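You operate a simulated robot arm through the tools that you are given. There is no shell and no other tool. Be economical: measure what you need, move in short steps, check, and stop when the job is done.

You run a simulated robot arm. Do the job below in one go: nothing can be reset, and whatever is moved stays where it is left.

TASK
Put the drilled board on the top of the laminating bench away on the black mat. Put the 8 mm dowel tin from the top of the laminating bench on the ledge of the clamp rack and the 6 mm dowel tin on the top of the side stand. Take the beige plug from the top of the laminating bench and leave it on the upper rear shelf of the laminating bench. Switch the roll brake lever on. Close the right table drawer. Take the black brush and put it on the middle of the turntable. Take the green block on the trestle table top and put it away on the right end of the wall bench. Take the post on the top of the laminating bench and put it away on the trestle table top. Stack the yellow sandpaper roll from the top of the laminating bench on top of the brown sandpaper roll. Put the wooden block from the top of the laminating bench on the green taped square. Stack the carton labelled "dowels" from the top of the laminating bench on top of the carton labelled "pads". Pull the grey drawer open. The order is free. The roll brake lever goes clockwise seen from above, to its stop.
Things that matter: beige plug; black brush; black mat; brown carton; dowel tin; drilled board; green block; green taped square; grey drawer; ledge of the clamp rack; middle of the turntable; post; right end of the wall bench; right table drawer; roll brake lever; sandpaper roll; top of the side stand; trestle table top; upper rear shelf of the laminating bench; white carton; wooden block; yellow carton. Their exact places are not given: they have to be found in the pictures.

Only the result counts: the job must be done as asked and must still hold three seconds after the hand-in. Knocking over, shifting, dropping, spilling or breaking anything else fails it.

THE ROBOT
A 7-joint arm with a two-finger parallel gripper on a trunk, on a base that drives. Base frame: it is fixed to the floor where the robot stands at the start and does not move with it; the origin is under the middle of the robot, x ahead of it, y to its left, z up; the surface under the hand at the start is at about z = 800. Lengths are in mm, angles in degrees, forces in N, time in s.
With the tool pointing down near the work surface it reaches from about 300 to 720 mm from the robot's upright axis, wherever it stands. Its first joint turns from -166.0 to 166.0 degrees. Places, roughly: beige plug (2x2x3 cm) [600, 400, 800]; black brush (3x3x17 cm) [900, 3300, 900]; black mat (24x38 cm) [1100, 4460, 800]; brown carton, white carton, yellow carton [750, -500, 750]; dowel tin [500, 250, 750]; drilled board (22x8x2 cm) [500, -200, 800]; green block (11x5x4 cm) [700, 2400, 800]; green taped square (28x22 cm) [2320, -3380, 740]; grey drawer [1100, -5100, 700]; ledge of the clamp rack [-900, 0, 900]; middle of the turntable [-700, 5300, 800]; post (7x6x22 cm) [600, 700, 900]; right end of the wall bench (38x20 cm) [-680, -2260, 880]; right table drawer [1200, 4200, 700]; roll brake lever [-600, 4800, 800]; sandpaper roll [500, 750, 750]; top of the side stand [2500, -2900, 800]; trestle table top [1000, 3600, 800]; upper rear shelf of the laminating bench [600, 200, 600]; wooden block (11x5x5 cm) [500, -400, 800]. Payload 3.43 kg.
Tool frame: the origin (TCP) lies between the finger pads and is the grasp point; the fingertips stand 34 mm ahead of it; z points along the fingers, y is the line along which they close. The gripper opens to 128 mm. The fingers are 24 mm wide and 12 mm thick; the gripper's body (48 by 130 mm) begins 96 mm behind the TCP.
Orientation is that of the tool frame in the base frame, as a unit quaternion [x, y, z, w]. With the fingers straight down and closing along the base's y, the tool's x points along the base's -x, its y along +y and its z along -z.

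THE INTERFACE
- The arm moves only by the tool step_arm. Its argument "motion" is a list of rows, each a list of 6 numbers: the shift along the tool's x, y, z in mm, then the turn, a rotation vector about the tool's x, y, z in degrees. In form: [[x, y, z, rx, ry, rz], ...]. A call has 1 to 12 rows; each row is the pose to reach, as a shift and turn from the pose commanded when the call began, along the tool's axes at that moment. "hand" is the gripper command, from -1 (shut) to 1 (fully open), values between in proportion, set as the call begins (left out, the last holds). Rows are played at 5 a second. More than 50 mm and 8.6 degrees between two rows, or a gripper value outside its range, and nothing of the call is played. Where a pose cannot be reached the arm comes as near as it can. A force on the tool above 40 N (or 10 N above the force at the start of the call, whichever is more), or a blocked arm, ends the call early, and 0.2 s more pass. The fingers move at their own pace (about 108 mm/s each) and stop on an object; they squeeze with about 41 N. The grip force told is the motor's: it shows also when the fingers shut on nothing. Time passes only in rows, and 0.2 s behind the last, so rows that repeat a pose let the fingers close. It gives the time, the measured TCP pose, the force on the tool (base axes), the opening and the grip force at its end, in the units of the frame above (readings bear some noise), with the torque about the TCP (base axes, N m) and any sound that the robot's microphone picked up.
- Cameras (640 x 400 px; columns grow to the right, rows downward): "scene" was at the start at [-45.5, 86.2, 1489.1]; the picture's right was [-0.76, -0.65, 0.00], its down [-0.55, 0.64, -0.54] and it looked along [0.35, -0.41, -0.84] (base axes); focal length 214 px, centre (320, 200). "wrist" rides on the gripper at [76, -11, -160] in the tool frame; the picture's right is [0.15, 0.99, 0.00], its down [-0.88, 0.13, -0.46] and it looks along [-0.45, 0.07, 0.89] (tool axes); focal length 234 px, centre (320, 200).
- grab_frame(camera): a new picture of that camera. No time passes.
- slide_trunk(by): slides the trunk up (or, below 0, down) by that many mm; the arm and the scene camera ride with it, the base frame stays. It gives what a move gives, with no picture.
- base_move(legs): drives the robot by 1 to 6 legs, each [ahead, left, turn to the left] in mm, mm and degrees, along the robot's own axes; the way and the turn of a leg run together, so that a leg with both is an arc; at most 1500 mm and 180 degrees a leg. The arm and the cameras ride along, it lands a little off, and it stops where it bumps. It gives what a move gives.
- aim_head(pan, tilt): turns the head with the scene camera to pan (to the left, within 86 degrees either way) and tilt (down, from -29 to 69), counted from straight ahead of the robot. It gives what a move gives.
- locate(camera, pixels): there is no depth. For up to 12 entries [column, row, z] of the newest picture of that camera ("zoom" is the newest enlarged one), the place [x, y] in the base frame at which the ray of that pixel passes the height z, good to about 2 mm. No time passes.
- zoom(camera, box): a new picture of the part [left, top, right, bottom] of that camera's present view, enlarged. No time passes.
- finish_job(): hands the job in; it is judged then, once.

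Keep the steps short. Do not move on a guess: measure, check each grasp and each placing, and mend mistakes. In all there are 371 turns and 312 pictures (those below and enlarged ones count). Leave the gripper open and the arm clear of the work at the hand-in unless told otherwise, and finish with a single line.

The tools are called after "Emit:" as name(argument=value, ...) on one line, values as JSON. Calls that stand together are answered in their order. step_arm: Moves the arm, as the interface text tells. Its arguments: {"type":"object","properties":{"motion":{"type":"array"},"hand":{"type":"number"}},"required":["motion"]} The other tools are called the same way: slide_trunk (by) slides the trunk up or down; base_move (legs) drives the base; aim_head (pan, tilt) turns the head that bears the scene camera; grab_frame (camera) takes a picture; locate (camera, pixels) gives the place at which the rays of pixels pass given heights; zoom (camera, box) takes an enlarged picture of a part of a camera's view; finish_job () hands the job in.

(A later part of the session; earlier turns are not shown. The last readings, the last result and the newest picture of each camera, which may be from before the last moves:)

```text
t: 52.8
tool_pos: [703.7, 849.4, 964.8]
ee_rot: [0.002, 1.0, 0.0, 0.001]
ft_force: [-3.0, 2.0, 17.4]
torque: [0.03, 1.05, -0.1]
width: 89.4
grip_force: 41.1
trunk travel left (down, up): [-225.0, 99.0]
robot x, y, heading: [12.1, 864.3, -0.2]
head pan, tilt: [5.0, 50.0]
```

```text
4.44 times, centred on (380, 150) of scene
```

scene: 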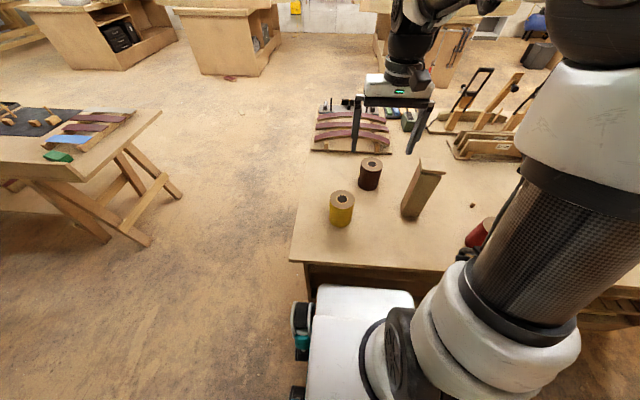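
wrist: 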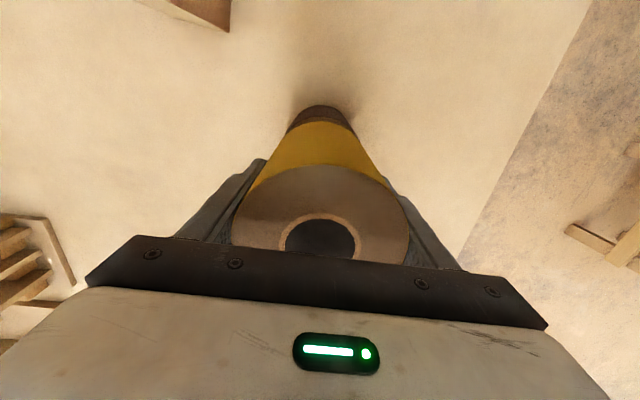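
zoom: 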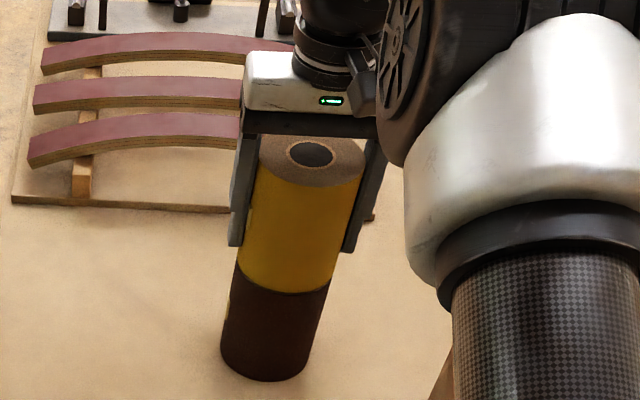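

On top. I open and rise.

Emit:
step_arm(hand=1, motion=[[0, 0, -1, 0, 0, 0], [0, 0, -1, 0, 0, 0], [0, 0, -1, 0, 0, 0], [0, 0, -30, 0, 0, 0], [0, 0, -70, 0, 0, 0], [0, 0, -110, 0, 0, 0], [0, 0, -150, 0, 0, 0]])

Emit:
grab_frame(camera="scene")

Emit:
grab_frame(camera="wrist")

```text
t: 54.4
tool_pos: [704.2, 848.1, 1110.8]
ee_rot: [0.001, 1.0, 0.0, -0.001]
ft_force: [-0.1, -0.3, -0.4]
torque: [-0.02, -0.02, -0.01]
width: 127.9
grip_force: 0.0
trunk travel left (down, up): [-225.0, 99.0]
robot x, y, heading: [9.3, 860.8, -0.3]
head pan, tilt: [5.0, 50.0]
```

```text
274 pictures are left
```

scene: 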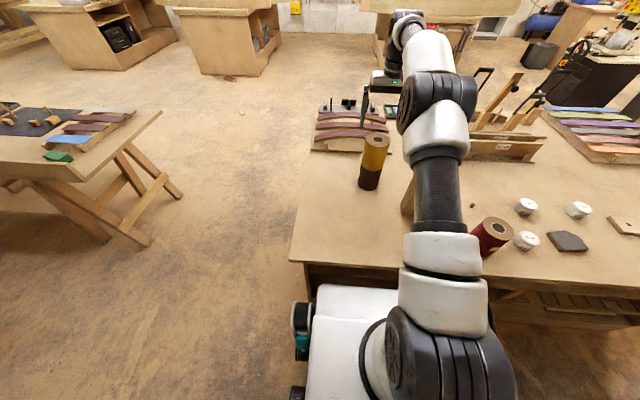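

```text
273 pictures are left
```

wrist: 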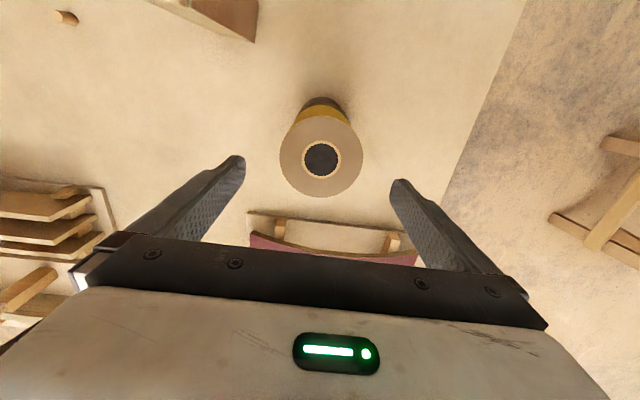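

Rolls stacked well. Next the post: I move over it (estimated (565,688), top ≈1020) and look from above.

Emit:
step_arm(motion=[[0, 0, -30, 0, 0, 0], [24, -27, -50, 0, 0, 1], [48, -54, -50, 0, 0, 2], [72, -81, -50, 0, 0, 3], [96, -108, -50, 0, 0, 4], [120, -135, -50, 0, 0, 5], [139, -160, -50, 0, 0, 7], [139, -160, -50, 0, 0, 7]])

Emit:
grab_frame(camera="wrist")

```text
t: 56.2
tool_pos: [566.1, 689.7, 1163.4]
ee_rot: [0.062, 0.998, -0.001, 0.0]
ft_force: [-0.4, -0.2, 0.0]
torque: [0.02, 0.01, 0.01]
width: 128.1
grip_force: 0.1
trunk travel left (down, up): [-225.0, 99.0]
robot x, y, heading: [14.7, 864.9, -0.3]
head pan, tilt: [5.0, 50.0]
```

```text
272 pictures are left
```

wrist: 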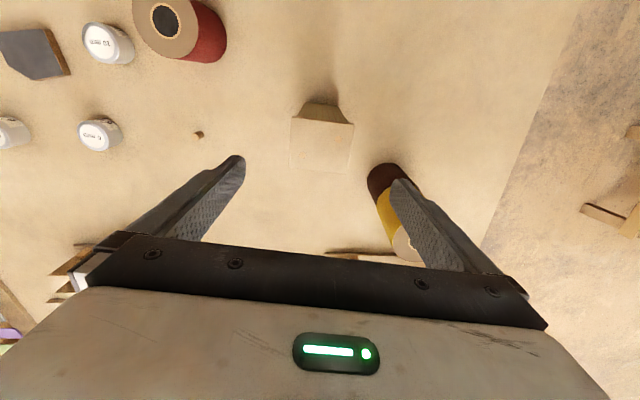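

Emit:
zoom(camera="wrist", box=[270, 85, 400, 185])

```text
4.00 times, centred on (335, 135) of wrist
```

zoom: 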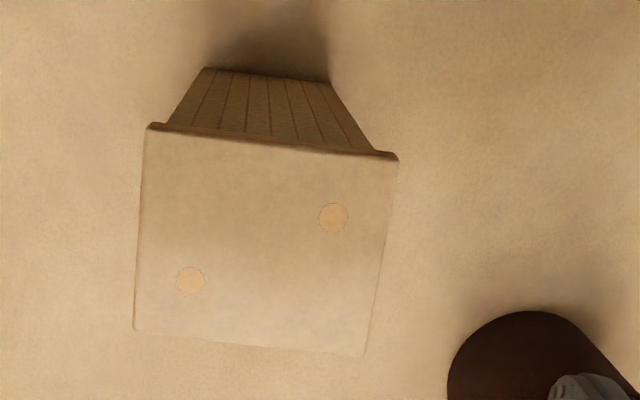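

Emit:
locate(camera="zoom", pixels=[[146, 126, 1020], [398, 158, 1020], [362, 356, 1020], [134, 330, 1020], [204, 68, 800], [327, 82, 800]])

```text
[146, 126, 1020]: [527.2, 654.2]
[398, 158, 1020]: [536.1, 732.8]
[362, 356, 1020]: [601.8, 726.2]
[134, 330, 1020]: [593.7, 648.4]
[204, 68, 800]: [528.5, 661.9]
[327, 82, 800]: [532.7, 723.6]
```

Post: centre ≈(561,690), top ≈1034, yaw −6.5°. I descend to grip the body just under the cap.

Emit:
step_arm(motion=[[5, 0, 40, 0, 0, 0], [5, 0, 80, 0, 0, 0], [5, 0, 120, 0, 0, 0], [5, 0, 160, 0, 0, 0], [5, 0, 190, 0, 0, 0], [5, 0, 206, 0, 0, 0], [5, 0, 206, 0, 0, 0]])

Emit:
grab_frame(camera="wrist")

```text
t: 57.8
tool_pos: [559.0, 688.0, 957.3]
ee_rot: [0.063, 0.998, -0.001, 0.0]
ft_force: [0.4, -0.2, 0.0]
torque: [-0.01, 0.0, 0.01]
width: 128.2
grip_force: 0.0
trunk travel left (down, up): [-225.0, 99.0]
robot x, y, heading: [14.9, 864.5, -0.3]
head pan, tilt: [5.0, 50.0]
```

```text
270 pictures are left
```

wrist: 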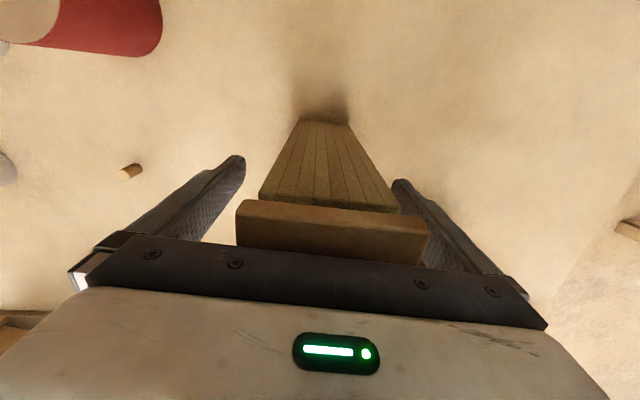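

The post is ~3 mm left of centre; I shift and close, then lift slightly.

Emit:
step_arm(motion=[[0, 3, 0, 0, 0, 0], [0, 3, 0, 0, 0, 0]])

Emit:
step_arm(hand=-1, motion=[[0, 0, 0, 0, 0, 0], [0, 0, 0, 0, 0, 0], [0, 0, 0, 0, 0, 0], [0, 0, 0, 0, 0, 0]])

Emit:
grab_frame(camera="wrist")

```text
t: 58.4
tool_pos: [560.2, 691.6, 957.3]
ee_rot: [0.063, 0.998, 0.0, 0.001]
ft_force: [-0.6, 0.5, 0.5]
torque: [-0.02, 0.0, -0.01]
width: 128.0
grip_force: 0.0
trunk travel left (down, up): [-225.0, 99.0]
robot x, y, heading: [16.1, 863.6, -0.2]
head pan, tilt: [5.0, 50.0]
```

```text
t: 59.4
tool_pos: [561.0, 691.8, 957.9]
ee_rot: [0.062, 0.998, 0.0, 0.0]
ft_force: [-0.2, 0.0, 0.5]
torque: [0.12, -0.06, 0.03]
width: 73.1
grip_force: 40.6
trunk travel left (down, up): [-225.0, 99.0]
robot x, y, heading: [8.9, 859.6, -0.4]
head pan, tilt: [5.0, 50.0]
```

```text
269 pictures are left
```

wrist: 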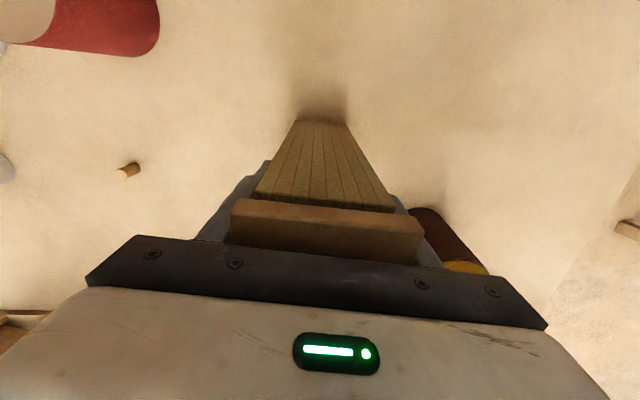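

It grips the cap with the finger roots (73 mm). I'd rather have the cap in the pads: open, rise to z≈1020, close, and lift a little.

Emit:
step_arm(hand=1, motion=[[0, 0, 0, 0, 0, 0], [0, 0, 0, 0, 0, 0], [0, 0, 0, 0, 0, 0], [0, 0, -35, 0, 0, 0], [0, 0, -64, 0, 0, 0], [0, 0, -64, 0, 0, 0]])

Emit:
step_arm(hand=-1, motion=[[0, 0, 0, 0, 0, 0], [0, 0, 0, 0, 0, 0], [0, 0, 0, 0, 0, 0], [0, 0, 0, 0, 0, 0], [0, 0, -3, 0, 0, 0], [0, 0, -6, 0, 0, 0], [0, 0, -10, 0, 0, 0], [0, 0, -15, 0, 0, 0]])

Emit:
grab_frame(camera="wrist")

Emit:
grab_frame(camera="scene")

```text
t: 60.8
tool_pos: [561.2, 692.6, 1020.0]
ee_rot: [0.063, 0.998, 0.0, 0.0]
ft_force: [-0.2, 0.3, 0.9]
torque: [-0.01, 0.01, 0.0]
width: 127.9
grip_force: 0.0
trunk travel left (down, up): [-225.0, 99.0]
robot x, y, heading: [15.2, 858.8, -0.4]
head pan, tilt: [5.0, 50.0]
```

```text
t: 62.6
tool_pos: [560.4, 692.1, 1035.2]
ee_rot: [0.063, 0.998, 0.0, 0.0]
ft_force: [0.2, -0.3, -5.1]
torque: [0.01, 0.0, 0.01]
width: 73.0
grip_force: 41.3
trunk travel left (down, up): [-225.0, 99.0]
robot x, y, heading: [12.6, 858.1, -0.4]
head pan, tilt: [5.0, 50.0]
```

```text
268 pictures are left
```

wrist: 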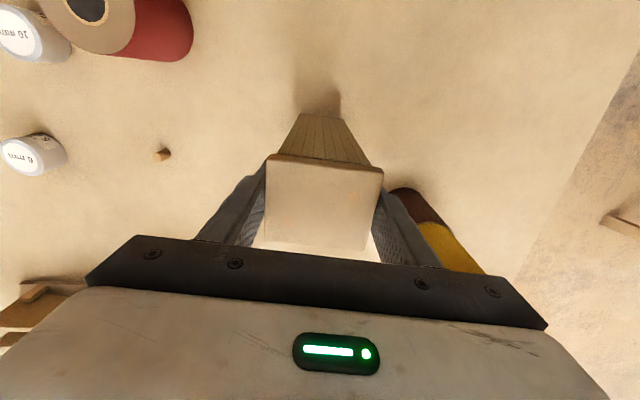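

```text
267 pictures are left
```

scene: 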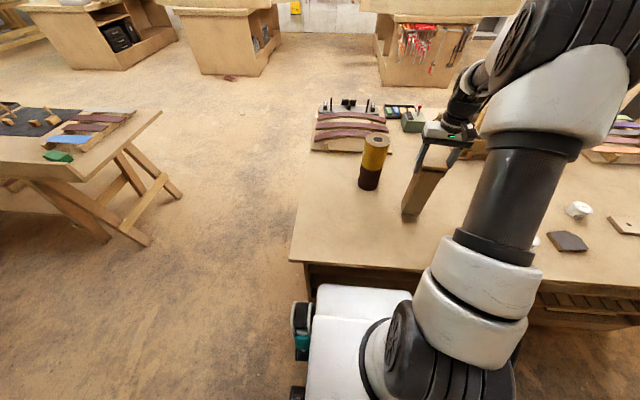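

The whole post lifts (5 N). I raise it further and draw it in.

Emit:
step_arm(motion=[[0, 0, -12, 0, 0, 0], [0, 0, -27, 0, 0, 0], [0, 0, -42, 0, 0, 0], [0, 0, -57, 0, 0, 0], [0, 0, -72, 0, 0, 0], [0, 0, -87, 0, 0, 0], [0, 0, -100, 0, 0, 0], [0, 0, -100, 0, 0, 0]])

Emit:
step_arm(motion=[[12, 5, 0, 0, 0, -0.5], [27, 15, 0, 0, 0, -1], [42, 30, 0, 0, 0, -2], [57, 45, 0, 0, 0, -3], [72, 60, 0, 0, 0, -4], [87, 77, 0, 0, 0, -5], [102, 95, 0, 0, 0, -6], [117, 112, 0, 0, 0, -6.5], [132, 130, 0, 0, 0, -7], [144, 145, 0, 0, 0, -7], [155, 155, 0, 0, 0, -7], [155, 155, 0, 0, 0, -7]])

Emit:
aim_head(pan=45, tilt=35)

Emit:
grab_frame(camera="scene")

```text
t: 64.4
tool_pos: [560.4, 692.9, 1135.3]
ee_rot: [0.062, 0.998, 0.0, -0.001]
ft_force: [0.0, 0.7, -4.9]
torque: [0.02, -0.01, 0.0]
width: 73.1
grip_force: 41.1
trunk travel left (down, up): [-225.0, 99.0]
robot x, y, heading: [10.0, 863.1, -0.4]
head pan, tilt: [5.0, 50.0]
```

```text
t: 67.0
tool_pos: [426.9, 865.8, 1135.6]
ee_rot: [0.002, 1.0, 0.0, 0.001]
ft_force: [0.2, -0.3, -6.0]
torque: [-0.01, -0.01, 0.05]
width: 73.3
grip_force: 40.6
trunk travel left (down, up): [-225.0, 99.0]
robot x, y, heading: [13.8, 860.2, -0.3]
head pan, tilt: [5.0, 50.0]
```

```text
t: 68.1
tool_pos: [427.3, 865.8, 1135.5]
ee_rot: [0.002, 1.0, 0.0, 0.0]
ft_force: [-0.7, 0.0, -6.0]
torque: [-0.01, 0.0, 0.01]
width: 73.1
grip_force: 41.3
trunk travel left (down, up): [-225.0, 99.0]
robot x, y, heading: [14.9, 862.3, -0.4]
head pan, tilt: [45.0, 35.0]
```

```text
266 pictures are left
```

scene: 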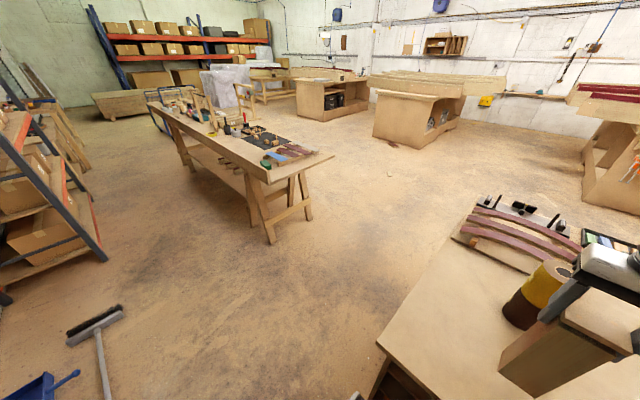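

Emit:
locate(camera="scene", pixels=[[265, 183, 800], [333, 155, 800], [152, 103, 800], [272, 242, 0], [312, 218, 0], [102, 260, 0], [122, 310, 0], [66, 340, 0], [82, 370, 0], [110, 399, 0], [262, 162, 840]])

Emit:
zoom(camera="scene", box=[140, 70, 340, 195])

```text
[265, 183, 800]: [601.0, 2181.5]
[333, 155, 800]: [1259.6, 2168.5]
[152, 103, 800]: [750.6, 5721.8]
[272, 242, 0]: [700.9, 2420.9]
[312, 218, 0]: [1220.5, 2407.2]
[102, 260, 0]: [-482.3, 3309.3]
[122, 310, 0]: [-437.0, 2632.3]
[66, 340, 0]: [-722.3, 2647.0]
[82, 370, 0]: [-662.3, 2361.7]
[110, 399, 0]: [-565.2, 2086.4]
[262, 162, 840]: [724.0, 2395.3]
```

```text
3.20 times, centred on (240, 132) of scene
```

zoom: 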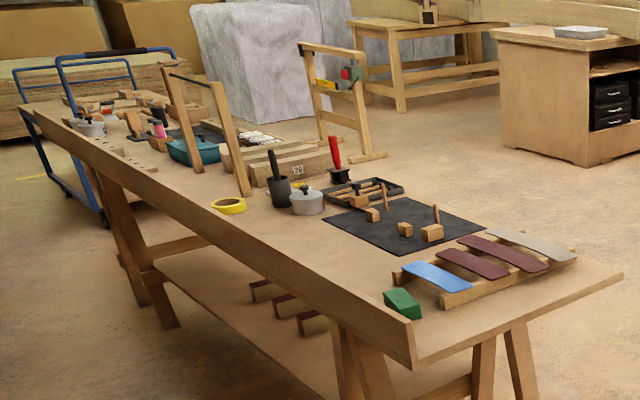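

Emit:
locate(camera="zoom", pixels=[[324, 219, 800], [404, 256, 800], [486, 229, 800], [402, 197, 800], [406, 320, 800], [278, 205, 800], [307, 212, 800], [193, 170, 800], [249, 193, 800], [105, 136, 800], [228, 214, 800], [50, 110, 800]])

```text
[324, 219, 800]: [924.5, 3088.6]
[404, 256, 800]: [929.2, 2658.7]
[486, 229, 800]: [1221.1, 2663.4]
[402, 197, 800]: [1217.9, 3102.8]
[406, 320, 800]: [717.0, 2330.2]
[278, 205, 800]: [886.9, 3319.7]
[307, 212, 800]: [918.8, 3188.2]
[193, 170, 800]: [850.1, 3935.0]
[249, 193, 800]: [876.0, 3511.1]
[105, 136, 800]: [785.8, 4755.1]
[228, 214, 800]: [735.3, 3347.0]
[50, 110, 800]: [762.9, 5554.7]
```

The trestle table spans x≈620–1260, y≈2180–5700. Clear space on it near (780,2800). I drive there with the post.

Emit:
base_move(legs=[[0, 1000, 0], [150, 900, 0.3]])

Emit:
aim_head(pan=10, tilt=45)

Emit:
grab_frame(camera="scene")

Emit:
grab_frame(camera="wrist")

```text
t: 86.7
tool_pos: [581.9, 2777.1, 1134.6]
ee_rot: [-0.005, 1.0, -0.001, 0.0]
ft_force: [0.8, -0.6, -5.2]
torque: [-0.01, -0.02, -0.01]
width: 72.8
grip_force: 40.6
trunk travel left (down, up): [-225.0, 99.0]
robot x, y, heading: [166.1, 2765.8, 0.5]
head pan, tilt: [45.0, 35.0]
```

```text
t: 87.7
tool_pos: [581.8, 2777.1, 1134.2]
ee_rot: [-0.005, 1.0, 0.0, -0.001]
ft_force: [-0.2, 0.3, -5.3]
torque: [0.03, 0.03, 0.01]
width: 73.0
grip_force: 41.8
trunk travel left (down, up): [-225.0, 99.0]
robot x, y, heading: [168.1, 2768.1, 0.8]
head pan, tilt: [10.0, 45.0]
```

```text
264 pictures are left
```

scene: 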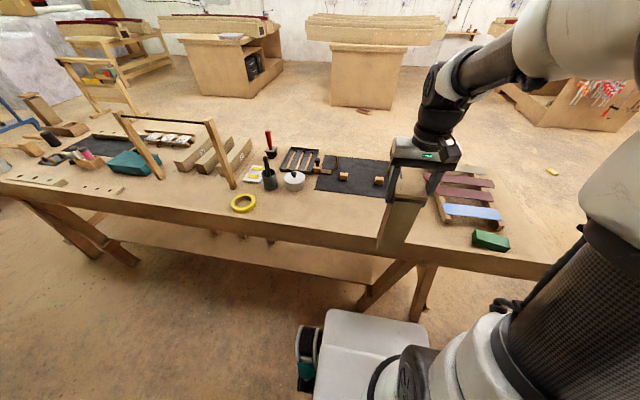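

```text
263 pictures are left
```

wrist: 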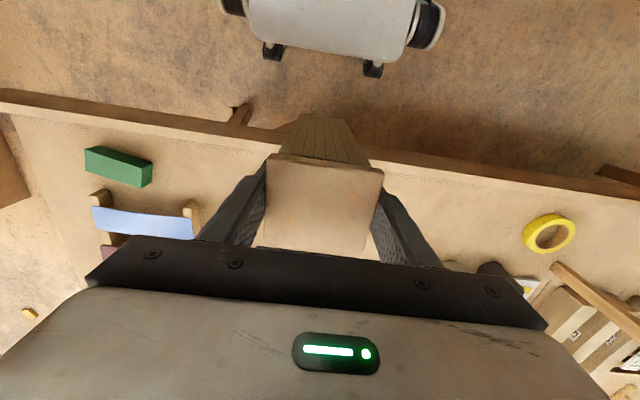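

I check the table height by locating the green block corner and tape from both cameras.

Emit:
locate(camera="scene", pixels=[[474, 247, 800], [510, 251, 800], [243, 213, 800], [474, 247, 760], [243, 213, 760], [375, 250, 800], [395, 198, 800], [318, 190, 800]])

Emit:
locate(camera="wrist", pixels=[[148, 184, 800], [84, 170, 800], [552, 216, 800], [552, 216, 760], [148, 184, 760], [400, 160, 800]])

```text
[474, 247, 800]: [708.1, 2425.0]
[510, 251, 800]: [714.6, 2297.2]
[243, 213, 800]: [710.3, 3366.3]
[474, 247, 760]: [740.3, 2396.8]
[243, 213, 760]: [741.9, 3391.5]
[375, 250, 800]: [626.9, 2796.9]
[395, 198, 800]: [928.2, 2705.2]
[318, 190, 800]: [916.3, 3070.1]
```

```text
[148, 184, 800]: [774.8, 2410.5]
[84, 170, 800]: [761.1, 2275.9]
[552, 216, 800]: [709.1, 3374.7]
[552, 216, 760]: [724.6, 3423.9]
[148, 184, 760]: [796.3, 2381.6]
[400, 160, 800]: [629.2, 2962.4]
```

Table top ≈800. I carry the post forward to about (785,2780), then lower.

Emit:
step_arm(motion=[[-10, 0, 0, 0, 0, 0], [-30, 0, 0, 0, 0, 0], [-52, 0, 0, 0, 0, 0], [-75, 0, 0, 0, 0, 0], [-100, 0, 0, 0, 0, 0], [-125, 0, 0, 0, 0, 0], [-150, 0, 0, 0, 0, 0], [-172, 0, 0, 0, 0, 0], [-190, 0, 0, 0, 0, 0], [-202, 0, 0, 0, 0, 0], [-202, 0, 0, 0, 0, 0]])

Emit:
step_arm(motion=[[0, 0, 20, 0, 0, 0], [0, 0, 40, 0, 0, 0], [0, 0, 60, 0, 0, 0], [0, 0, 78, 0, 0, 0], [0, 0, 90, 0, 0, 0], [0, 0, 98, 0, 0, 0], [0, 0, 104, 0, 0, 0], [0, 0, 108, 0, 0, 0], [0, 0, 111, 0, 0, 0], [0, 0, 113, 0, 0, 0]])

Emit:
grab_frame(camera="scene")

```text
t: 90.1
tool_pos: [783.6, 2780.0, 1135.5]
ee_rot: [-0.005, 1.0, 0.001, -0.001]
ft_force: [-0.4, 0.2, -5.5]
torque: [-0.03, -0.03, -0.03]
width: 72.9
grip_force: 41.2
trunk travel left (down, up): [-225.0, 99.0]
robot x, y, heading: [167.6, 2769.6, 0.7]
head pan, tilt: [10.0, 45.0]
```

```text
t: 92.3
tool_pos: [782.4, 2779.6, 1022.3]
ee_rot: [-0.005, 1.0, 0.0, -0.001]
ft_force: [0.0, -0.5, -5.1]
torque: [0.0, 0.01, -0.02]
width: 73.0
grip_force: 40.8
trunk travel left (down, up): [-225.0, 99.0]
robot x, y, heading: [165.7, 2764.0, 0.5]
head pan, tilt: [10.0, 45.0]
```

```text
262 pictures are left
```

scene: 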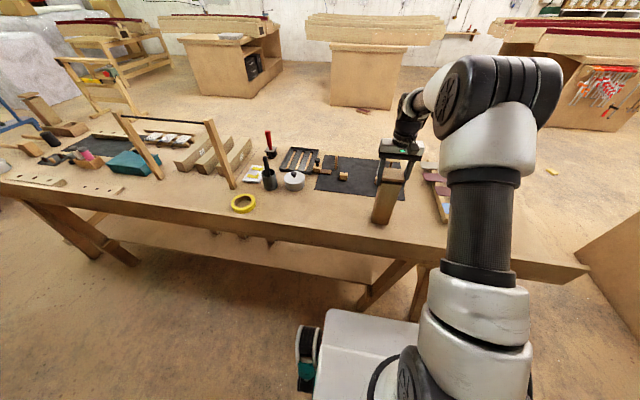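

Not yet touching (still −5 N). I go on down in 2 mm steps.

Emit:
step_arm(motion=[[0, 0, 2, 0, 0, 0], [0, 0, 4, 0, 0, 0], [0, 0, 6, 0, 0, 0], [0, 0, 8, 0, 0, 0], [0, 0, 10, 0, 0, 0], [0, 0, 12, 0, 0, 0]])

```text
t: 93.7
tool_pos: [783.5, 2779.2, 1015.1]
ee_rot: [-0.005, 1.0, 0.0, 0.004]
ft_force: [1.3, 0.7, 37.0]
torque: [0.0, -0.07, -0.01]
width: 73.2
grip_force: 40.9
trunk travel left (down, up): [-225.0, 99.0]
robot x, y, heading: [169.3, 2769.1, 0.6]
head pan, tilt: [10.0, 45.0]
```

Contact. I relieve the press, open and rise.

Emit:
step_arm(motion=[[0, 0, -1, 0, 0, 0], [0, 0, -3, 0, 0, 0]])

Emit:
step_arm(hand=1, motion=[[0, 0, 0, 0, 0, 0], [0, 0, 0, 0, 0, 0], [0, 0, 0, 0, 0, 0], [0, 0, -15, 0, 0, 0], [0, 0, -50, 0, 0, 0], [0, 0, -95, 0, 0, 0], [0, 0, -140, 0, 0, 0]])

Emit:
grab_frame(camera="wrist")

Emit:
grab_frame(camera="scene")

```text
t: 94.3
tool_pos: [783.3, 2778.8, 1015.2]
ee_rot: [-0.005, 1.0, 0.0, 0.003]
ft_force: [4.6, 0.1, 25.6]
torque: [0.01, -0.81, 0.07]
width: 73.0
grip_force: 41.0
trunk travel left (down, up): [-225.0, 99.0]
robot x, y, heading: [169.0, 2765.0, 0.4]
head pan, tilt: [10.0, 45.0]
```

```text
t: 95.9
tool_pos: [781.1, 2779.8, 1156.4]
ee_rot: [-0.006, 1.0, 0.001, 0.0]
ft_force: [0.0, 0.8, 0.2]
torque: [0.03, 0.02, 0.01]
width: 128.0
grip_force: 0.0
trunk travel left (down, up): [-225.0, 99.0]
robot x, y, heading: [171.2, 2764.7, 0.7]
head pan, tilt: [10.0, 45.0]
```

```text
261 pictures are left
```

wrist: 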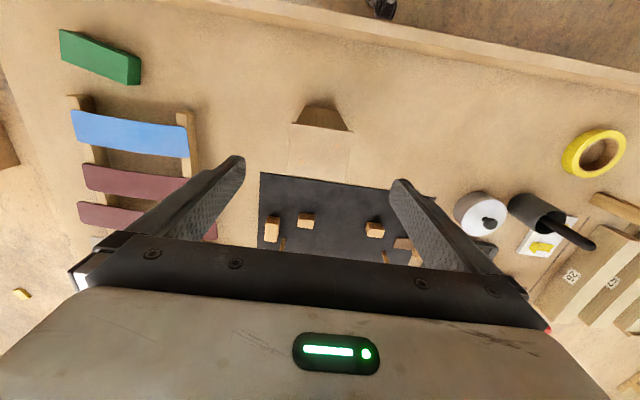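

```text
260 pictures are left
```

scene: 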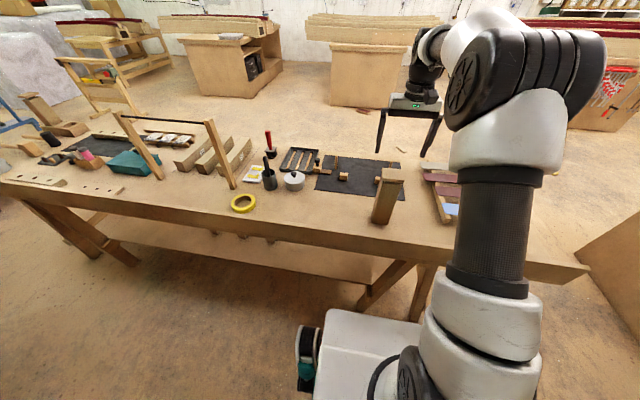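

The post stands. Now the black brush: I zoom on it in both views.

Emit:
zoom(camera="scene", box=[230, 120, 330, 220])

Emit:
zoom(camera="wrist", box=[440, 160, 620, 280])

```text
4.00 times, centred on (280, 170) of scene
```

zoom: 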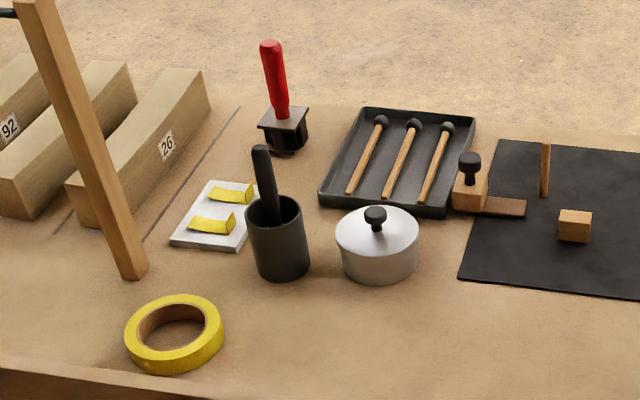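

```text
3.33 times, centred on (530, 220) of wrist
```

zoom: 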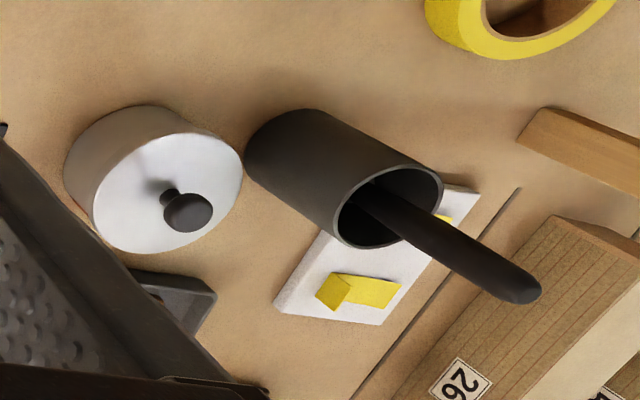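

The black brush leans in its pot. Before grasping I look at the turntable to decide how to lay it.

Emit:
aim_head(pan=86, tilt=20)

Emit:
grab_frame(camera="scene")

```text
t: 97.4
tool_pos: [782.0, 2778.8, 1154.8]
ee_rot: [-0.006, 1.0, 0.0, 0.0]
ft_force: [-0.2, 0.3, -0.1]
torque: [-0.01, 0.02, -0.01]
width: 128.2
grip_force: 0.0
trunk travel left (down, up): [-225.0, 99.0]
robot x, y, heading: [171.3, 2763.8, 0.6]
head pan, tilt: [85.9, 20.0]
```

```text
257 pictures are left
```

scene: 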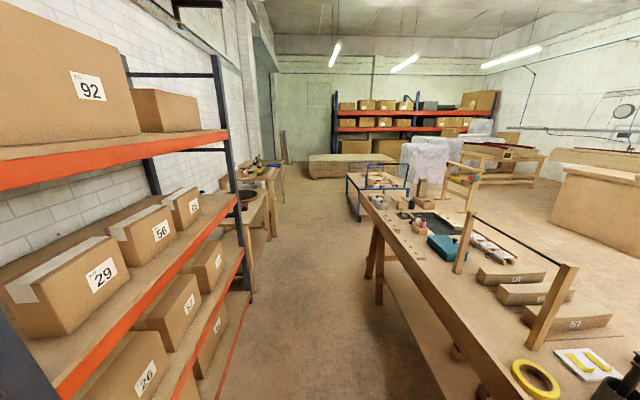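

Emit:
zoom(camera="scene", box=[220, 140, 300, 240])

Emit:
zoom(camera="scene", box=[350, 150, 470, 250])

```text
4.00 times, centred on (260, 190) of scene
```

zoom: 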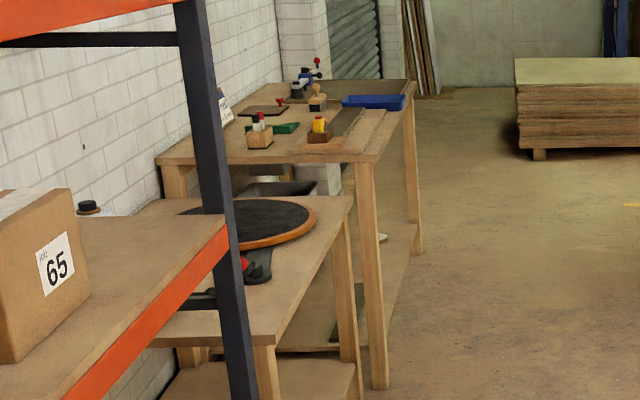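

```text
4.00 times, centred on (410, 200) of scene
```

zoom: 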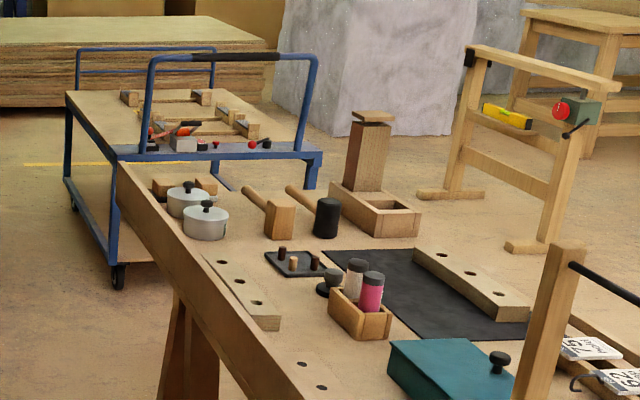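

The turntable is a flat raised disc; I will lay the brush on it. I retract the arm and drive left to stand in front of the pot.

Emit:
step_arm(motion=[[45, 0, 0, 0, 0, 0], [90, 0, 0, 0, 0, 0], [135, 0, 0, 0, 0, 0], [180, 0, 0, 0, 0, 0], [225, 0, 0, 0, 0, 0], [260, 0, 0, 0, 0, 0]])

Emit:
base_move(legs=[[0, 480, -0.6]])

Emit:
aim_head(pan=0, tilt=40)

Emit:
zoom(camera="scene", box=[260, 120, 400, 220])

Emit:
grab_frame(camera="wrist")

```text
t: 98.8
tool_pos: [521.1, 2777.7, 1152.8]
ee_rot: [-0.006, 1.0, 0.0, 0.0]
ft_force: [0.8, -0.1, 0.3]
torque: [0.0, 0.02, -0.03]
width: 128.3
grip_force: 0.2
trunk travel left (down, up): [-225.0, 99.0]
robot x, y, heading: [170.1, 2766.7, 0.4]
head pan, tilt: [85.9, 20.0]
```

```text
t: 103.9
tool_pos: [520.2, 3250.7, 1153.0]
ee_rot: [0.001, 1.0, 0.001, 0.0]
ft_force: [-1.1, 0.4, 0.5]
torque: [-0.03, 0.01, 0.01]
width: 128.3
grip_force: 0.0
trunk travel left (down, up): [-225.0, 99.0]
robot x, y, heading: [166.5, 3244.6, -0.4]
head pan, tilt: [85.9, 20.0]
```

```text
t: 105.5
tool_pos: [518.9, 3250.6, 1153.7]
ee_rot: [0.002, 1.0, 0.0, 0.001]
ft_force: [0.4, 0.1, 0.1]
torque: [-0.01, 0.01, 0.01]
width: 128.0
grip_force: 0.0
trunk travel left (down, up): [-225.0, 99.0]
robot x, y, heading: [169.2, 3242.3, 0.2]
head pan, tilt: [0.0, 40.0]
```

```text
4.00 times, centred on (330, 170) of scene
```

zoom: 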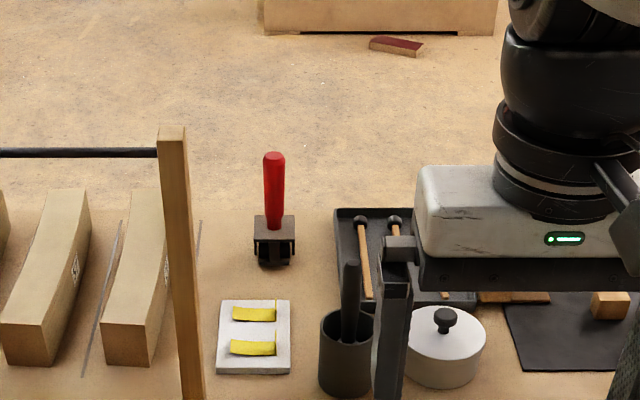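

```text
253 pictures are left
```

wrist: 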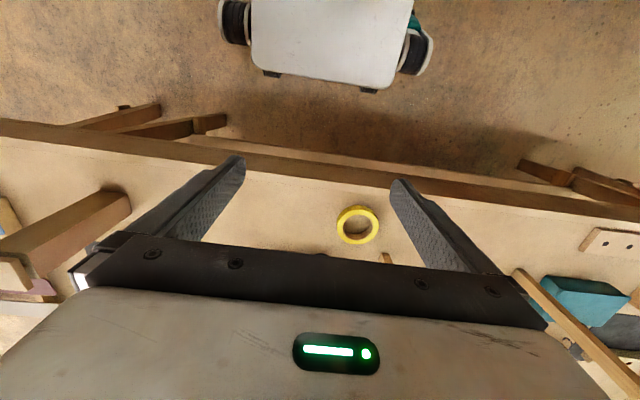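

I move the arm forward to view pot and brush from above.

Emit:
step_arm(motion=[[-45, 0, 0, 0, 0, 0], [-90, 0, 0, 0, 0, 0], [-135, 0, 0, 0, 0, 0], [-180, 0, 0, 0, 0, 0], [-225, 0, 0, 0, 0, 0], [-265, 0, 0, 0, 0, 0], [-265, 40, 0, 0, 0, 0], [-265, 40, 0, 0, 0, 0]])

Emit:
zoom(camera="wrist", box=[250, 80, 450, 240])

Emit:
zoom(camera="scene", box=[290, 120, 400, 220])

```text
t: 107.3
tool_pos: [781.6, 3289.4, 1152.3]
ee_rot: [0.001, 1.0, 0.0, 0.0]
ft_force: [-0.8, 0.1, 0.3]
torque: [-0.06, -0.03, -0.02]
width: 128.1
grip_force: 0.1
trunk travel left (down, up): [-225.0, 99.0]
robot x, y, heading: [172.0, 3244.6, -0.1]
head pan, tilt: [0.0, 40.0]
```

```text
2.50 times, centred on (350, 160) of wrist
```

zoom: 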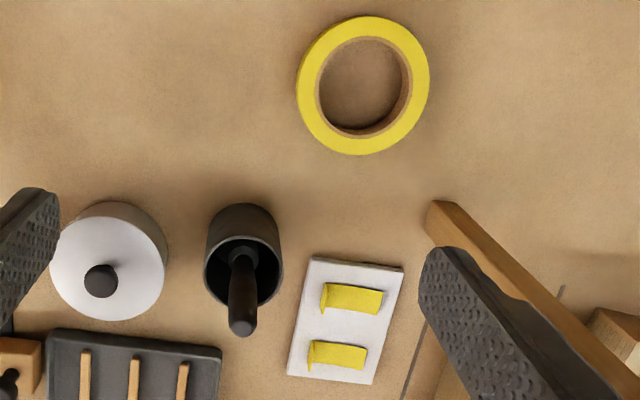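

```text
4.00 times, centred on (345, 170) of scene
```

zoom: 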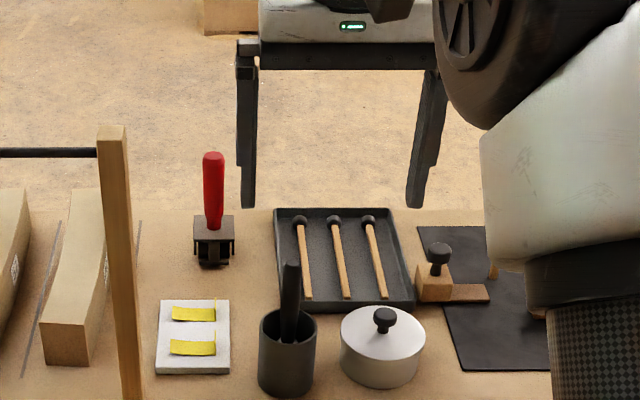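

Emit:
locate(camera="scene", pixels=[[337.5, 186.5, 920], [337.5, 186.5, 960], [337.5, 186.5, 1000], [337, 205, 880], [336.7, 219.5, 797]])

Emit:
locate(camera="wrist", pixels=[[318.8, 208.8, 920], [318.8, 208.8, 960], [318.8, 208.8, 1000], [319.2, 188, 880], [319.2, 188, 860], [303.5, 188, 880], [334.5, 188, 880], [317, 180, 880]])

```text
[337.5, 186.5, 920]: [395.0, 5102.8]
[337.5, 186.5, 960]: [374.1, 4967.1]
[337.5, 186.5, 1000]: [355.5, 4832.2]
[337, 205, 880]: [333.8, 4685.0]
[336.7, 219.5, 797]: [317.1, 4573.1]
```

```text
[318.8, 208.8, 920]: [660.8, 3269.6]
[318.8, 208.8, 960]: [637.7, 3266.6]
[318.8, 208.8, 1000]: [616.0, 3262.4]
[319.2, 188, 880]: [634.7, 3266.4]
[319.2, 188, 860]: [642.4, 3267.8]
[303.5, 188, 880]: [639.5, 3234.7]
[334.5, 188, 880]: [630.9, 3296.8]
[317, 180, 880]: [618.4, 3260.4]
```

Emit:
grab_frame(camera="scene")

Emit:
grab_frame(camera="wrist")

Emit:
locate(camera="scene", pixels=[[337.5, 186.5, 920], [337.5, 186.5, 940], [337.5, 186.5, 960], [337.5, 186.5, 980], [337, 205, 880], [336.7, 219.5, 797]])

Emit:
locate(camera="wrist", pixels=[[318.8, 208.8, 920], [318.8, 208.8, 940], [318.8, 208.8, 960], [318.8, 208.8, 980], [319.2, 188, 880], [319.2, 188, 860], [303.5, 188, 880], [334.5, 188, 880], [317, 160, 797]])

```text
250 pictures are left
```

scene: 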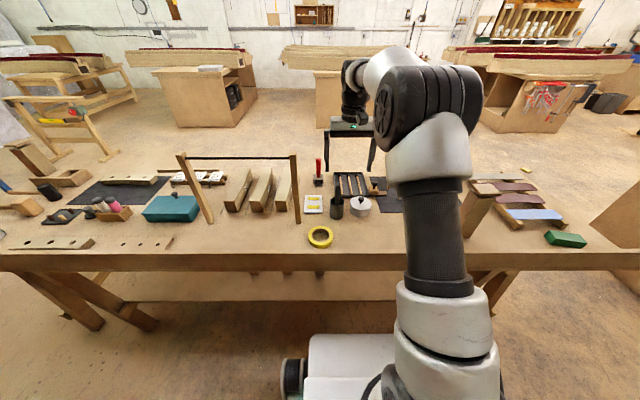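

```text
249 pictures are left
```

wrist: 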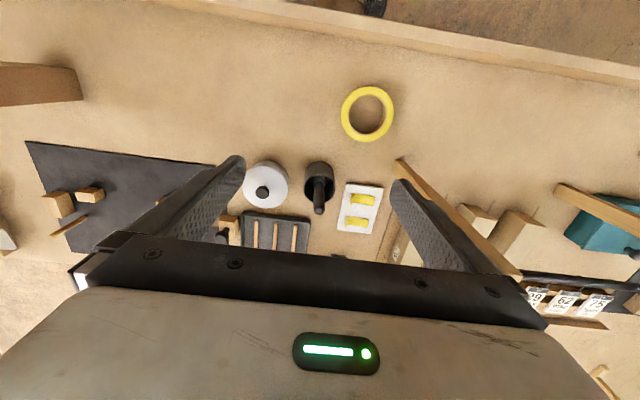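

```text
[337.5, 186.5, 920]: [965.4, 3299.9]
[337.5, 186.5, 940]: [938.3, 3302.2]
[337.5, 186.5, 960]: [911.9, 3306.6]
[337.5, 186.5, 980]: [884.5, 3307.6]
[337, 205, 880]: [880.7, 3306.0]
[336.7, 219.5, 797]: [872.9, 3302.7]
```

```text
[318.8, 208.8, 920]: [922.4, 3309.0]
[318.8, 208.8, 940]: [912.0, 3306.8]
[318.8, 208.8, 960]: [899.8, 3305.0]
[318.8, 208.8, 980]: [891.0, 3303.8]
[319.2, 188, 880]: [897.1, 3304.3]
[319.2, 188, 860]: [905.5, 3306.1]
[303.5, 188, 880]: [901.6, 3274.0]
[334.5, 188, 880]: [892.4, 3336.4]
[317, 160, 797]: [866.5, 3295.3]
```

The brush stands nearly upright: tip ≈(897,3305,970), pot rim ≈870. I'll grip it with the tool horizontal so that it can be laid flat afterwards. First I draw back and start pitching up with a narrower opening.

Emit:
step_arm(hand=-0.05, motion=[[20, 4, 0, 0, -8, 0], [40, 8, 0, 0, -16, 0], [60, 12, 0, 0, -24, 0], [80, 15, 0, 0, -32, 0], [100, 15, 0, 0, -40, 0], [120, 15, 0, 0, -48, 0], [140, 15, 0, 0, -56, 0], [160, 15, 0, 0, -64, 0], [160, 15, 0, 0, -72, 0], [160, 15, 0, 0, -80, 0], [160, 15, 0, 0, -88, 0], [160, 15, 0, 0, -90, 0]])

Emit:
grab_frame(camera="scene")

```text
t: 109.9
tool_pos: [695.1, 3337.0, 1146.1]
ee_rot: [0.0, 0.707, -0.001, 0.707]
ft_force: [0.0, 0.7, 0.2]
torque: [-0.02, -0.02, 0.02]
width: 60.6
grip_force: 0.1
out of reach, approached as far as the arm can: row 6, 7, 8, 9, 10, 11, 12
trunk travel left (down, up): [-225.0, 99.0]
robot x, y, heading: [168.7, 3247.0, -0.3]
head pan, tilt: [0.0, 40.0]
```

```text
248 pictures are left
```

scene: 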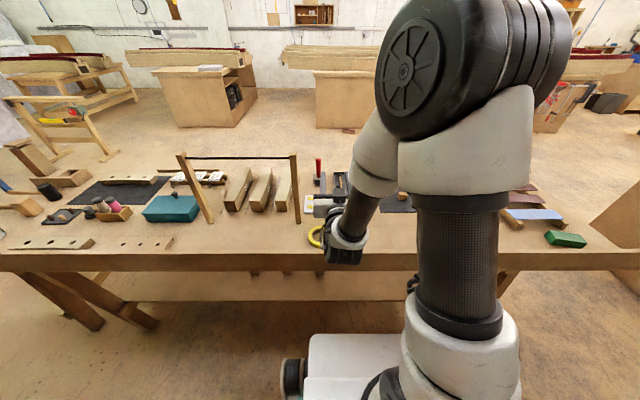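

Horizontal now, but slightly off because of reach. I move a bit forward to see where the command counts from.

Emit:
step_arm(motion=[[0, 0, 40, 0, 0, 0], [0, 0, 80, 0, 0, 0], [0, 0, 120, 0, 0, 0], [0, 0, 120, 0, 0, 0]])

```text
t: 110.9
tool_pos: [814.3, 3337.0, 1146.4]
ee_rot: [0.005, 0.707, -0.005, 0.707]
ft_force: [0.9, -0.1, -0.4]
torque: [0.01, -0.01, 0.02]
width: 61.0
grip_force: 0.1
trunk travel left (down, up): [-225.0, 99.0]
robot x, y, heading: [168.1, 3245.3, -0.4]
head pan, tilt: [0.0, 40.0]
```

Emit:
step_arm(motion=[[40, -8, 0, 0, 0, 0], [80, -16, 0, 0, 0, 0], [120, -24, 0, 0, 0, 0], [160, -32, 0, 0, 0, 0], [190, -32, 0, 0, 0, 0], [210, -32, 0, 0, 0, 0], [210, -32, 0, 0, 0, 0]])

Emit:
grab_frame(camera="wrist")

Emit:
zoom(camera="scene", box=[270, 130, 400, 230])

```text
t: 112.2
tool_pos: [815.7, 3347.4, 976.4]
ee_rot: [0.011, 0.701, -0.016, 0.713]
ft_force: [3.7, -1.0, 1.7]
torque: [-0.05, -0.17, 0.12]
width: 61.0
grip_force: 0.0
out of reach, approached as far as the arm can: row 1, 2, 3, 4, 5, 6
trunk travel left (down, up): [-225.0, 99.0]
robot x, y, heading: [167.9, 3244.2, -0.2]
head pan, tilt: [0.0, 40.0]
stopped in row 6: the force on the tool passed its limit at 56 N (the readings are from after the stop); the commanded pose is now the measured one
```

```text
247 pictures are left
```

wrist: 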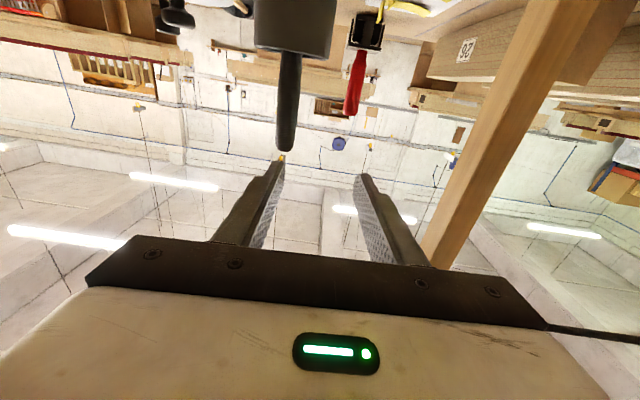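

```text
4.00 times, centred on (335, 180) of scene
```

zoom: 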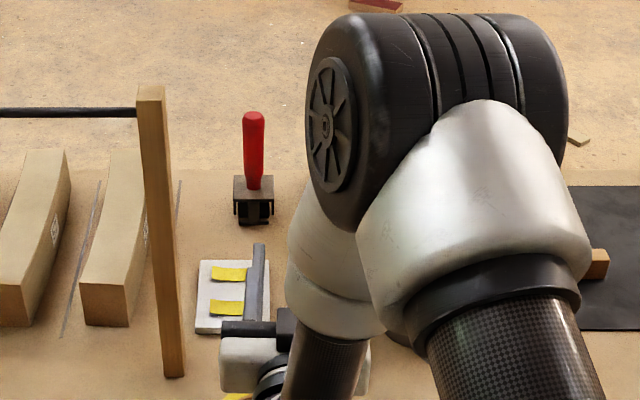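

A contact/limit stopped it; the arm is too folded here. I raise the arm straight up, check that nothing moved, and back the base off so the arm can be more extended.

Emit:
step_arm(motion=[[-30, 0, -10, 0, 0, 0], [-60, 0, -20, 0, 0, 0], [-100, 0, -20, 0, 0, 0], [-140, 0, -20, 0, 0, 0], [-170, 0, -20, 0, 0, 0]])

Emit:
base_move(legs=[[-160, 0, 0.3]])

Emit:
grab_frame(camera="scene")

```text
t: 113.4
tool_pos: [790.9, 3349.9, 1146.6]
ee_rot: [0.011, 0.701, -0.016, 0.712]
ft_force: [0.7, -0.4, -0.1]
torque: [0.03, 0.0, 0.0]
width: 60.7
grip_force: 0.0
trunk travel left (down, up): [-225.0, 99.0]
robot x, y, heading: [165.6, 3244.5, -0.1]
head pan, tilt: [0.0, 40.0]
```

```text
t: 114.8
tool_pos: [633.2, 3354.4, 1146.8]
ee_rot: [0.01, 0.701, -0.015, 0.713]
ft_force: [-0.4, -0.3, -0.6]
torque: [0.0, 0.0, 0.02]
width: 60.7
grip_force: 0.1
trunk travel left (down, up): [-225.0, 99.0]
robot x, y, heading: [10.0, 3244.8, 0.2]
head pan, tilt: [0.0, 40.0]
```

```text
245 pictures are left
```

scene: 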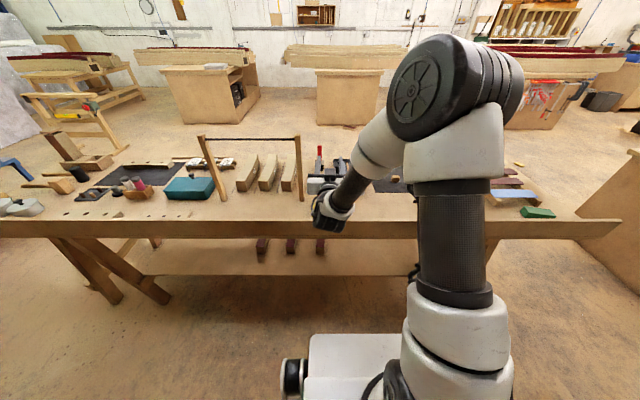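

Frame and pot look untouched. Now I extend forward at height.

Emit:
step_arm(motion=[[0, -8, 30, 0, 0, 0], [0, -16, 60, 0, 0, 0], [0, -24, 90, 0, 0, 0], [0, -32, 120, 0, 0, 0], [0, -40, 150, 0, 0, 0], [0, -48, 165, 0, 0, 0], [0, -48, 165, 0, 0, 0]])

Emit:
step_arm(motion=[[30, 0, 0, 0, 0, 0], [60, 0, 0, 0, 0, 0], [90, 0, 0, 0, 0, 0], [120, 0, 0, 0, 0, 0]])

Emit:
grab_frame(camera="wrist")

```text
t: 116.4
tool_pos: [797.1, 3315.8, 1151.6]
ee_rot: [0.017, 0.702, -0.022, 0.712]
ft_force: [-0.1, -0.1, 0.2]
torque: [-0.04, 0.01, 0.01]
width: 60.6
grip_force: 0.1
out of reach, approached as far as the arm can: row 4, 5, 6, 7
trunk travel left (down, up): [-225.0, 99.0]
robot x, y, heading: [7.2, 3242.4, 0.2]
head pan, tilt: [0.0, 40.0]
```

```text
t: 117.4
tool_pos: [800.7, 3331.9, 1034.1]
ee_rot: [0.015, 0.701, -0.023, 0.712]
ft_force: [0.5, 0.1, 0.1]
torque: [0.04, 0.04, 0.01]
width: 61.1
grip_force: 0.1
out of reach, approached as far as the arm can: row 1, 2, 3, 4
trunk travel left (down, up): [-225.0, 99.0]
robot x, y, heading: [10.4, 3244.3, 0.5]
head pan, tilt: [0.0, 40.0]
```

```text
244 pictures are left
```

wrist: 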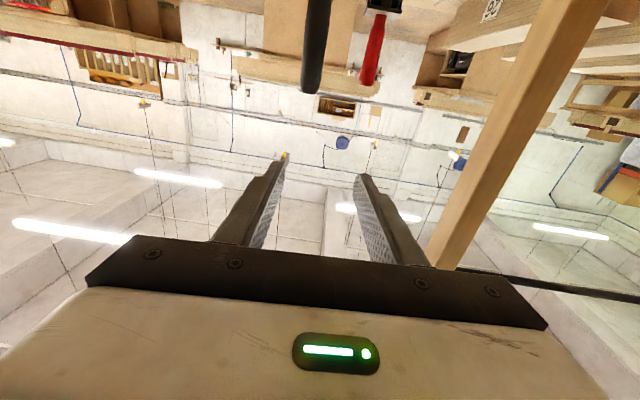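

The wrist bend limits it at low height. I raise again with a slightly lower pitch and will lower the trunk instead.

Emit:
step_arm(motion=[[-30, -5, 0, 0, 2, 0], [-60, -10, 0, 0, 4, 0], [-90, -15, 0, 0, 6, 0], [-120, -26, 0, 0, 8, 0], [-120, -26, 0, 0, 8, 0]])

Emit:
slide_trunk(by=-150)

Emit:
grab_frame(camera="wrist")

Emit:
grab_frame(camera="scene")

```text
t: 118.6
tool_pos: [796.9, 3308.0, 1153.1]
ee_rot: [0.01, 0.749, -0.013, 0.662]
ft_force: [-0.3, 0.1, -0.3]
torque: [0.04, 0.01, 0.06]
width: 61.0
grip_force: 0.1
out of reach, approached as far as the arm can: row 1
trunk travel left (down, up): [-225.0, 99.0]
robot x, y, heading: [8.7, 3246.3, 0.2]
head pan, tilt: [0.0, 40.0]
```

```text
t: 120.3
tool_pos: [796.6, 3308.7, 1003.8]
ee_rot: [0.011, 0.749, -0.015, 0.662]
ft_force: [-0.8, -0.1, 0.0]
torque: [0.01, 0.02, 0.0]
width: 60.6
grip_force: 0.1
trunk travel left (down, up): [-75.0, 249.0]
robot x, y, heading: [7.8, 3243.4, 0.0]
head pan, tilt: [0.0, 40.0]
```

```text
243 pictures are left
```

wrist: 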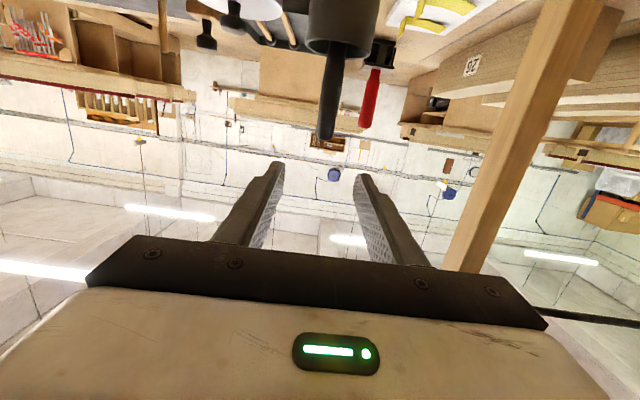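

```text
242 pictures are left
```

scene: 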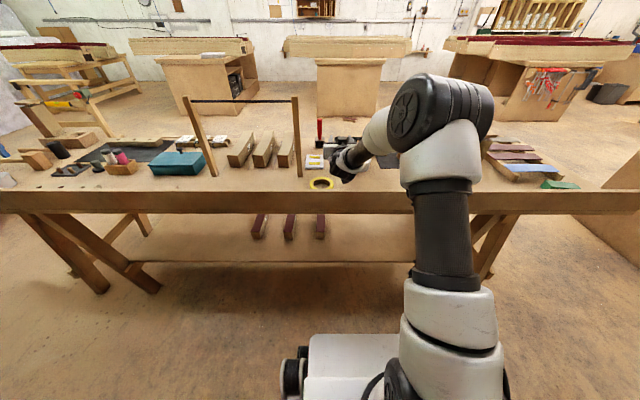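

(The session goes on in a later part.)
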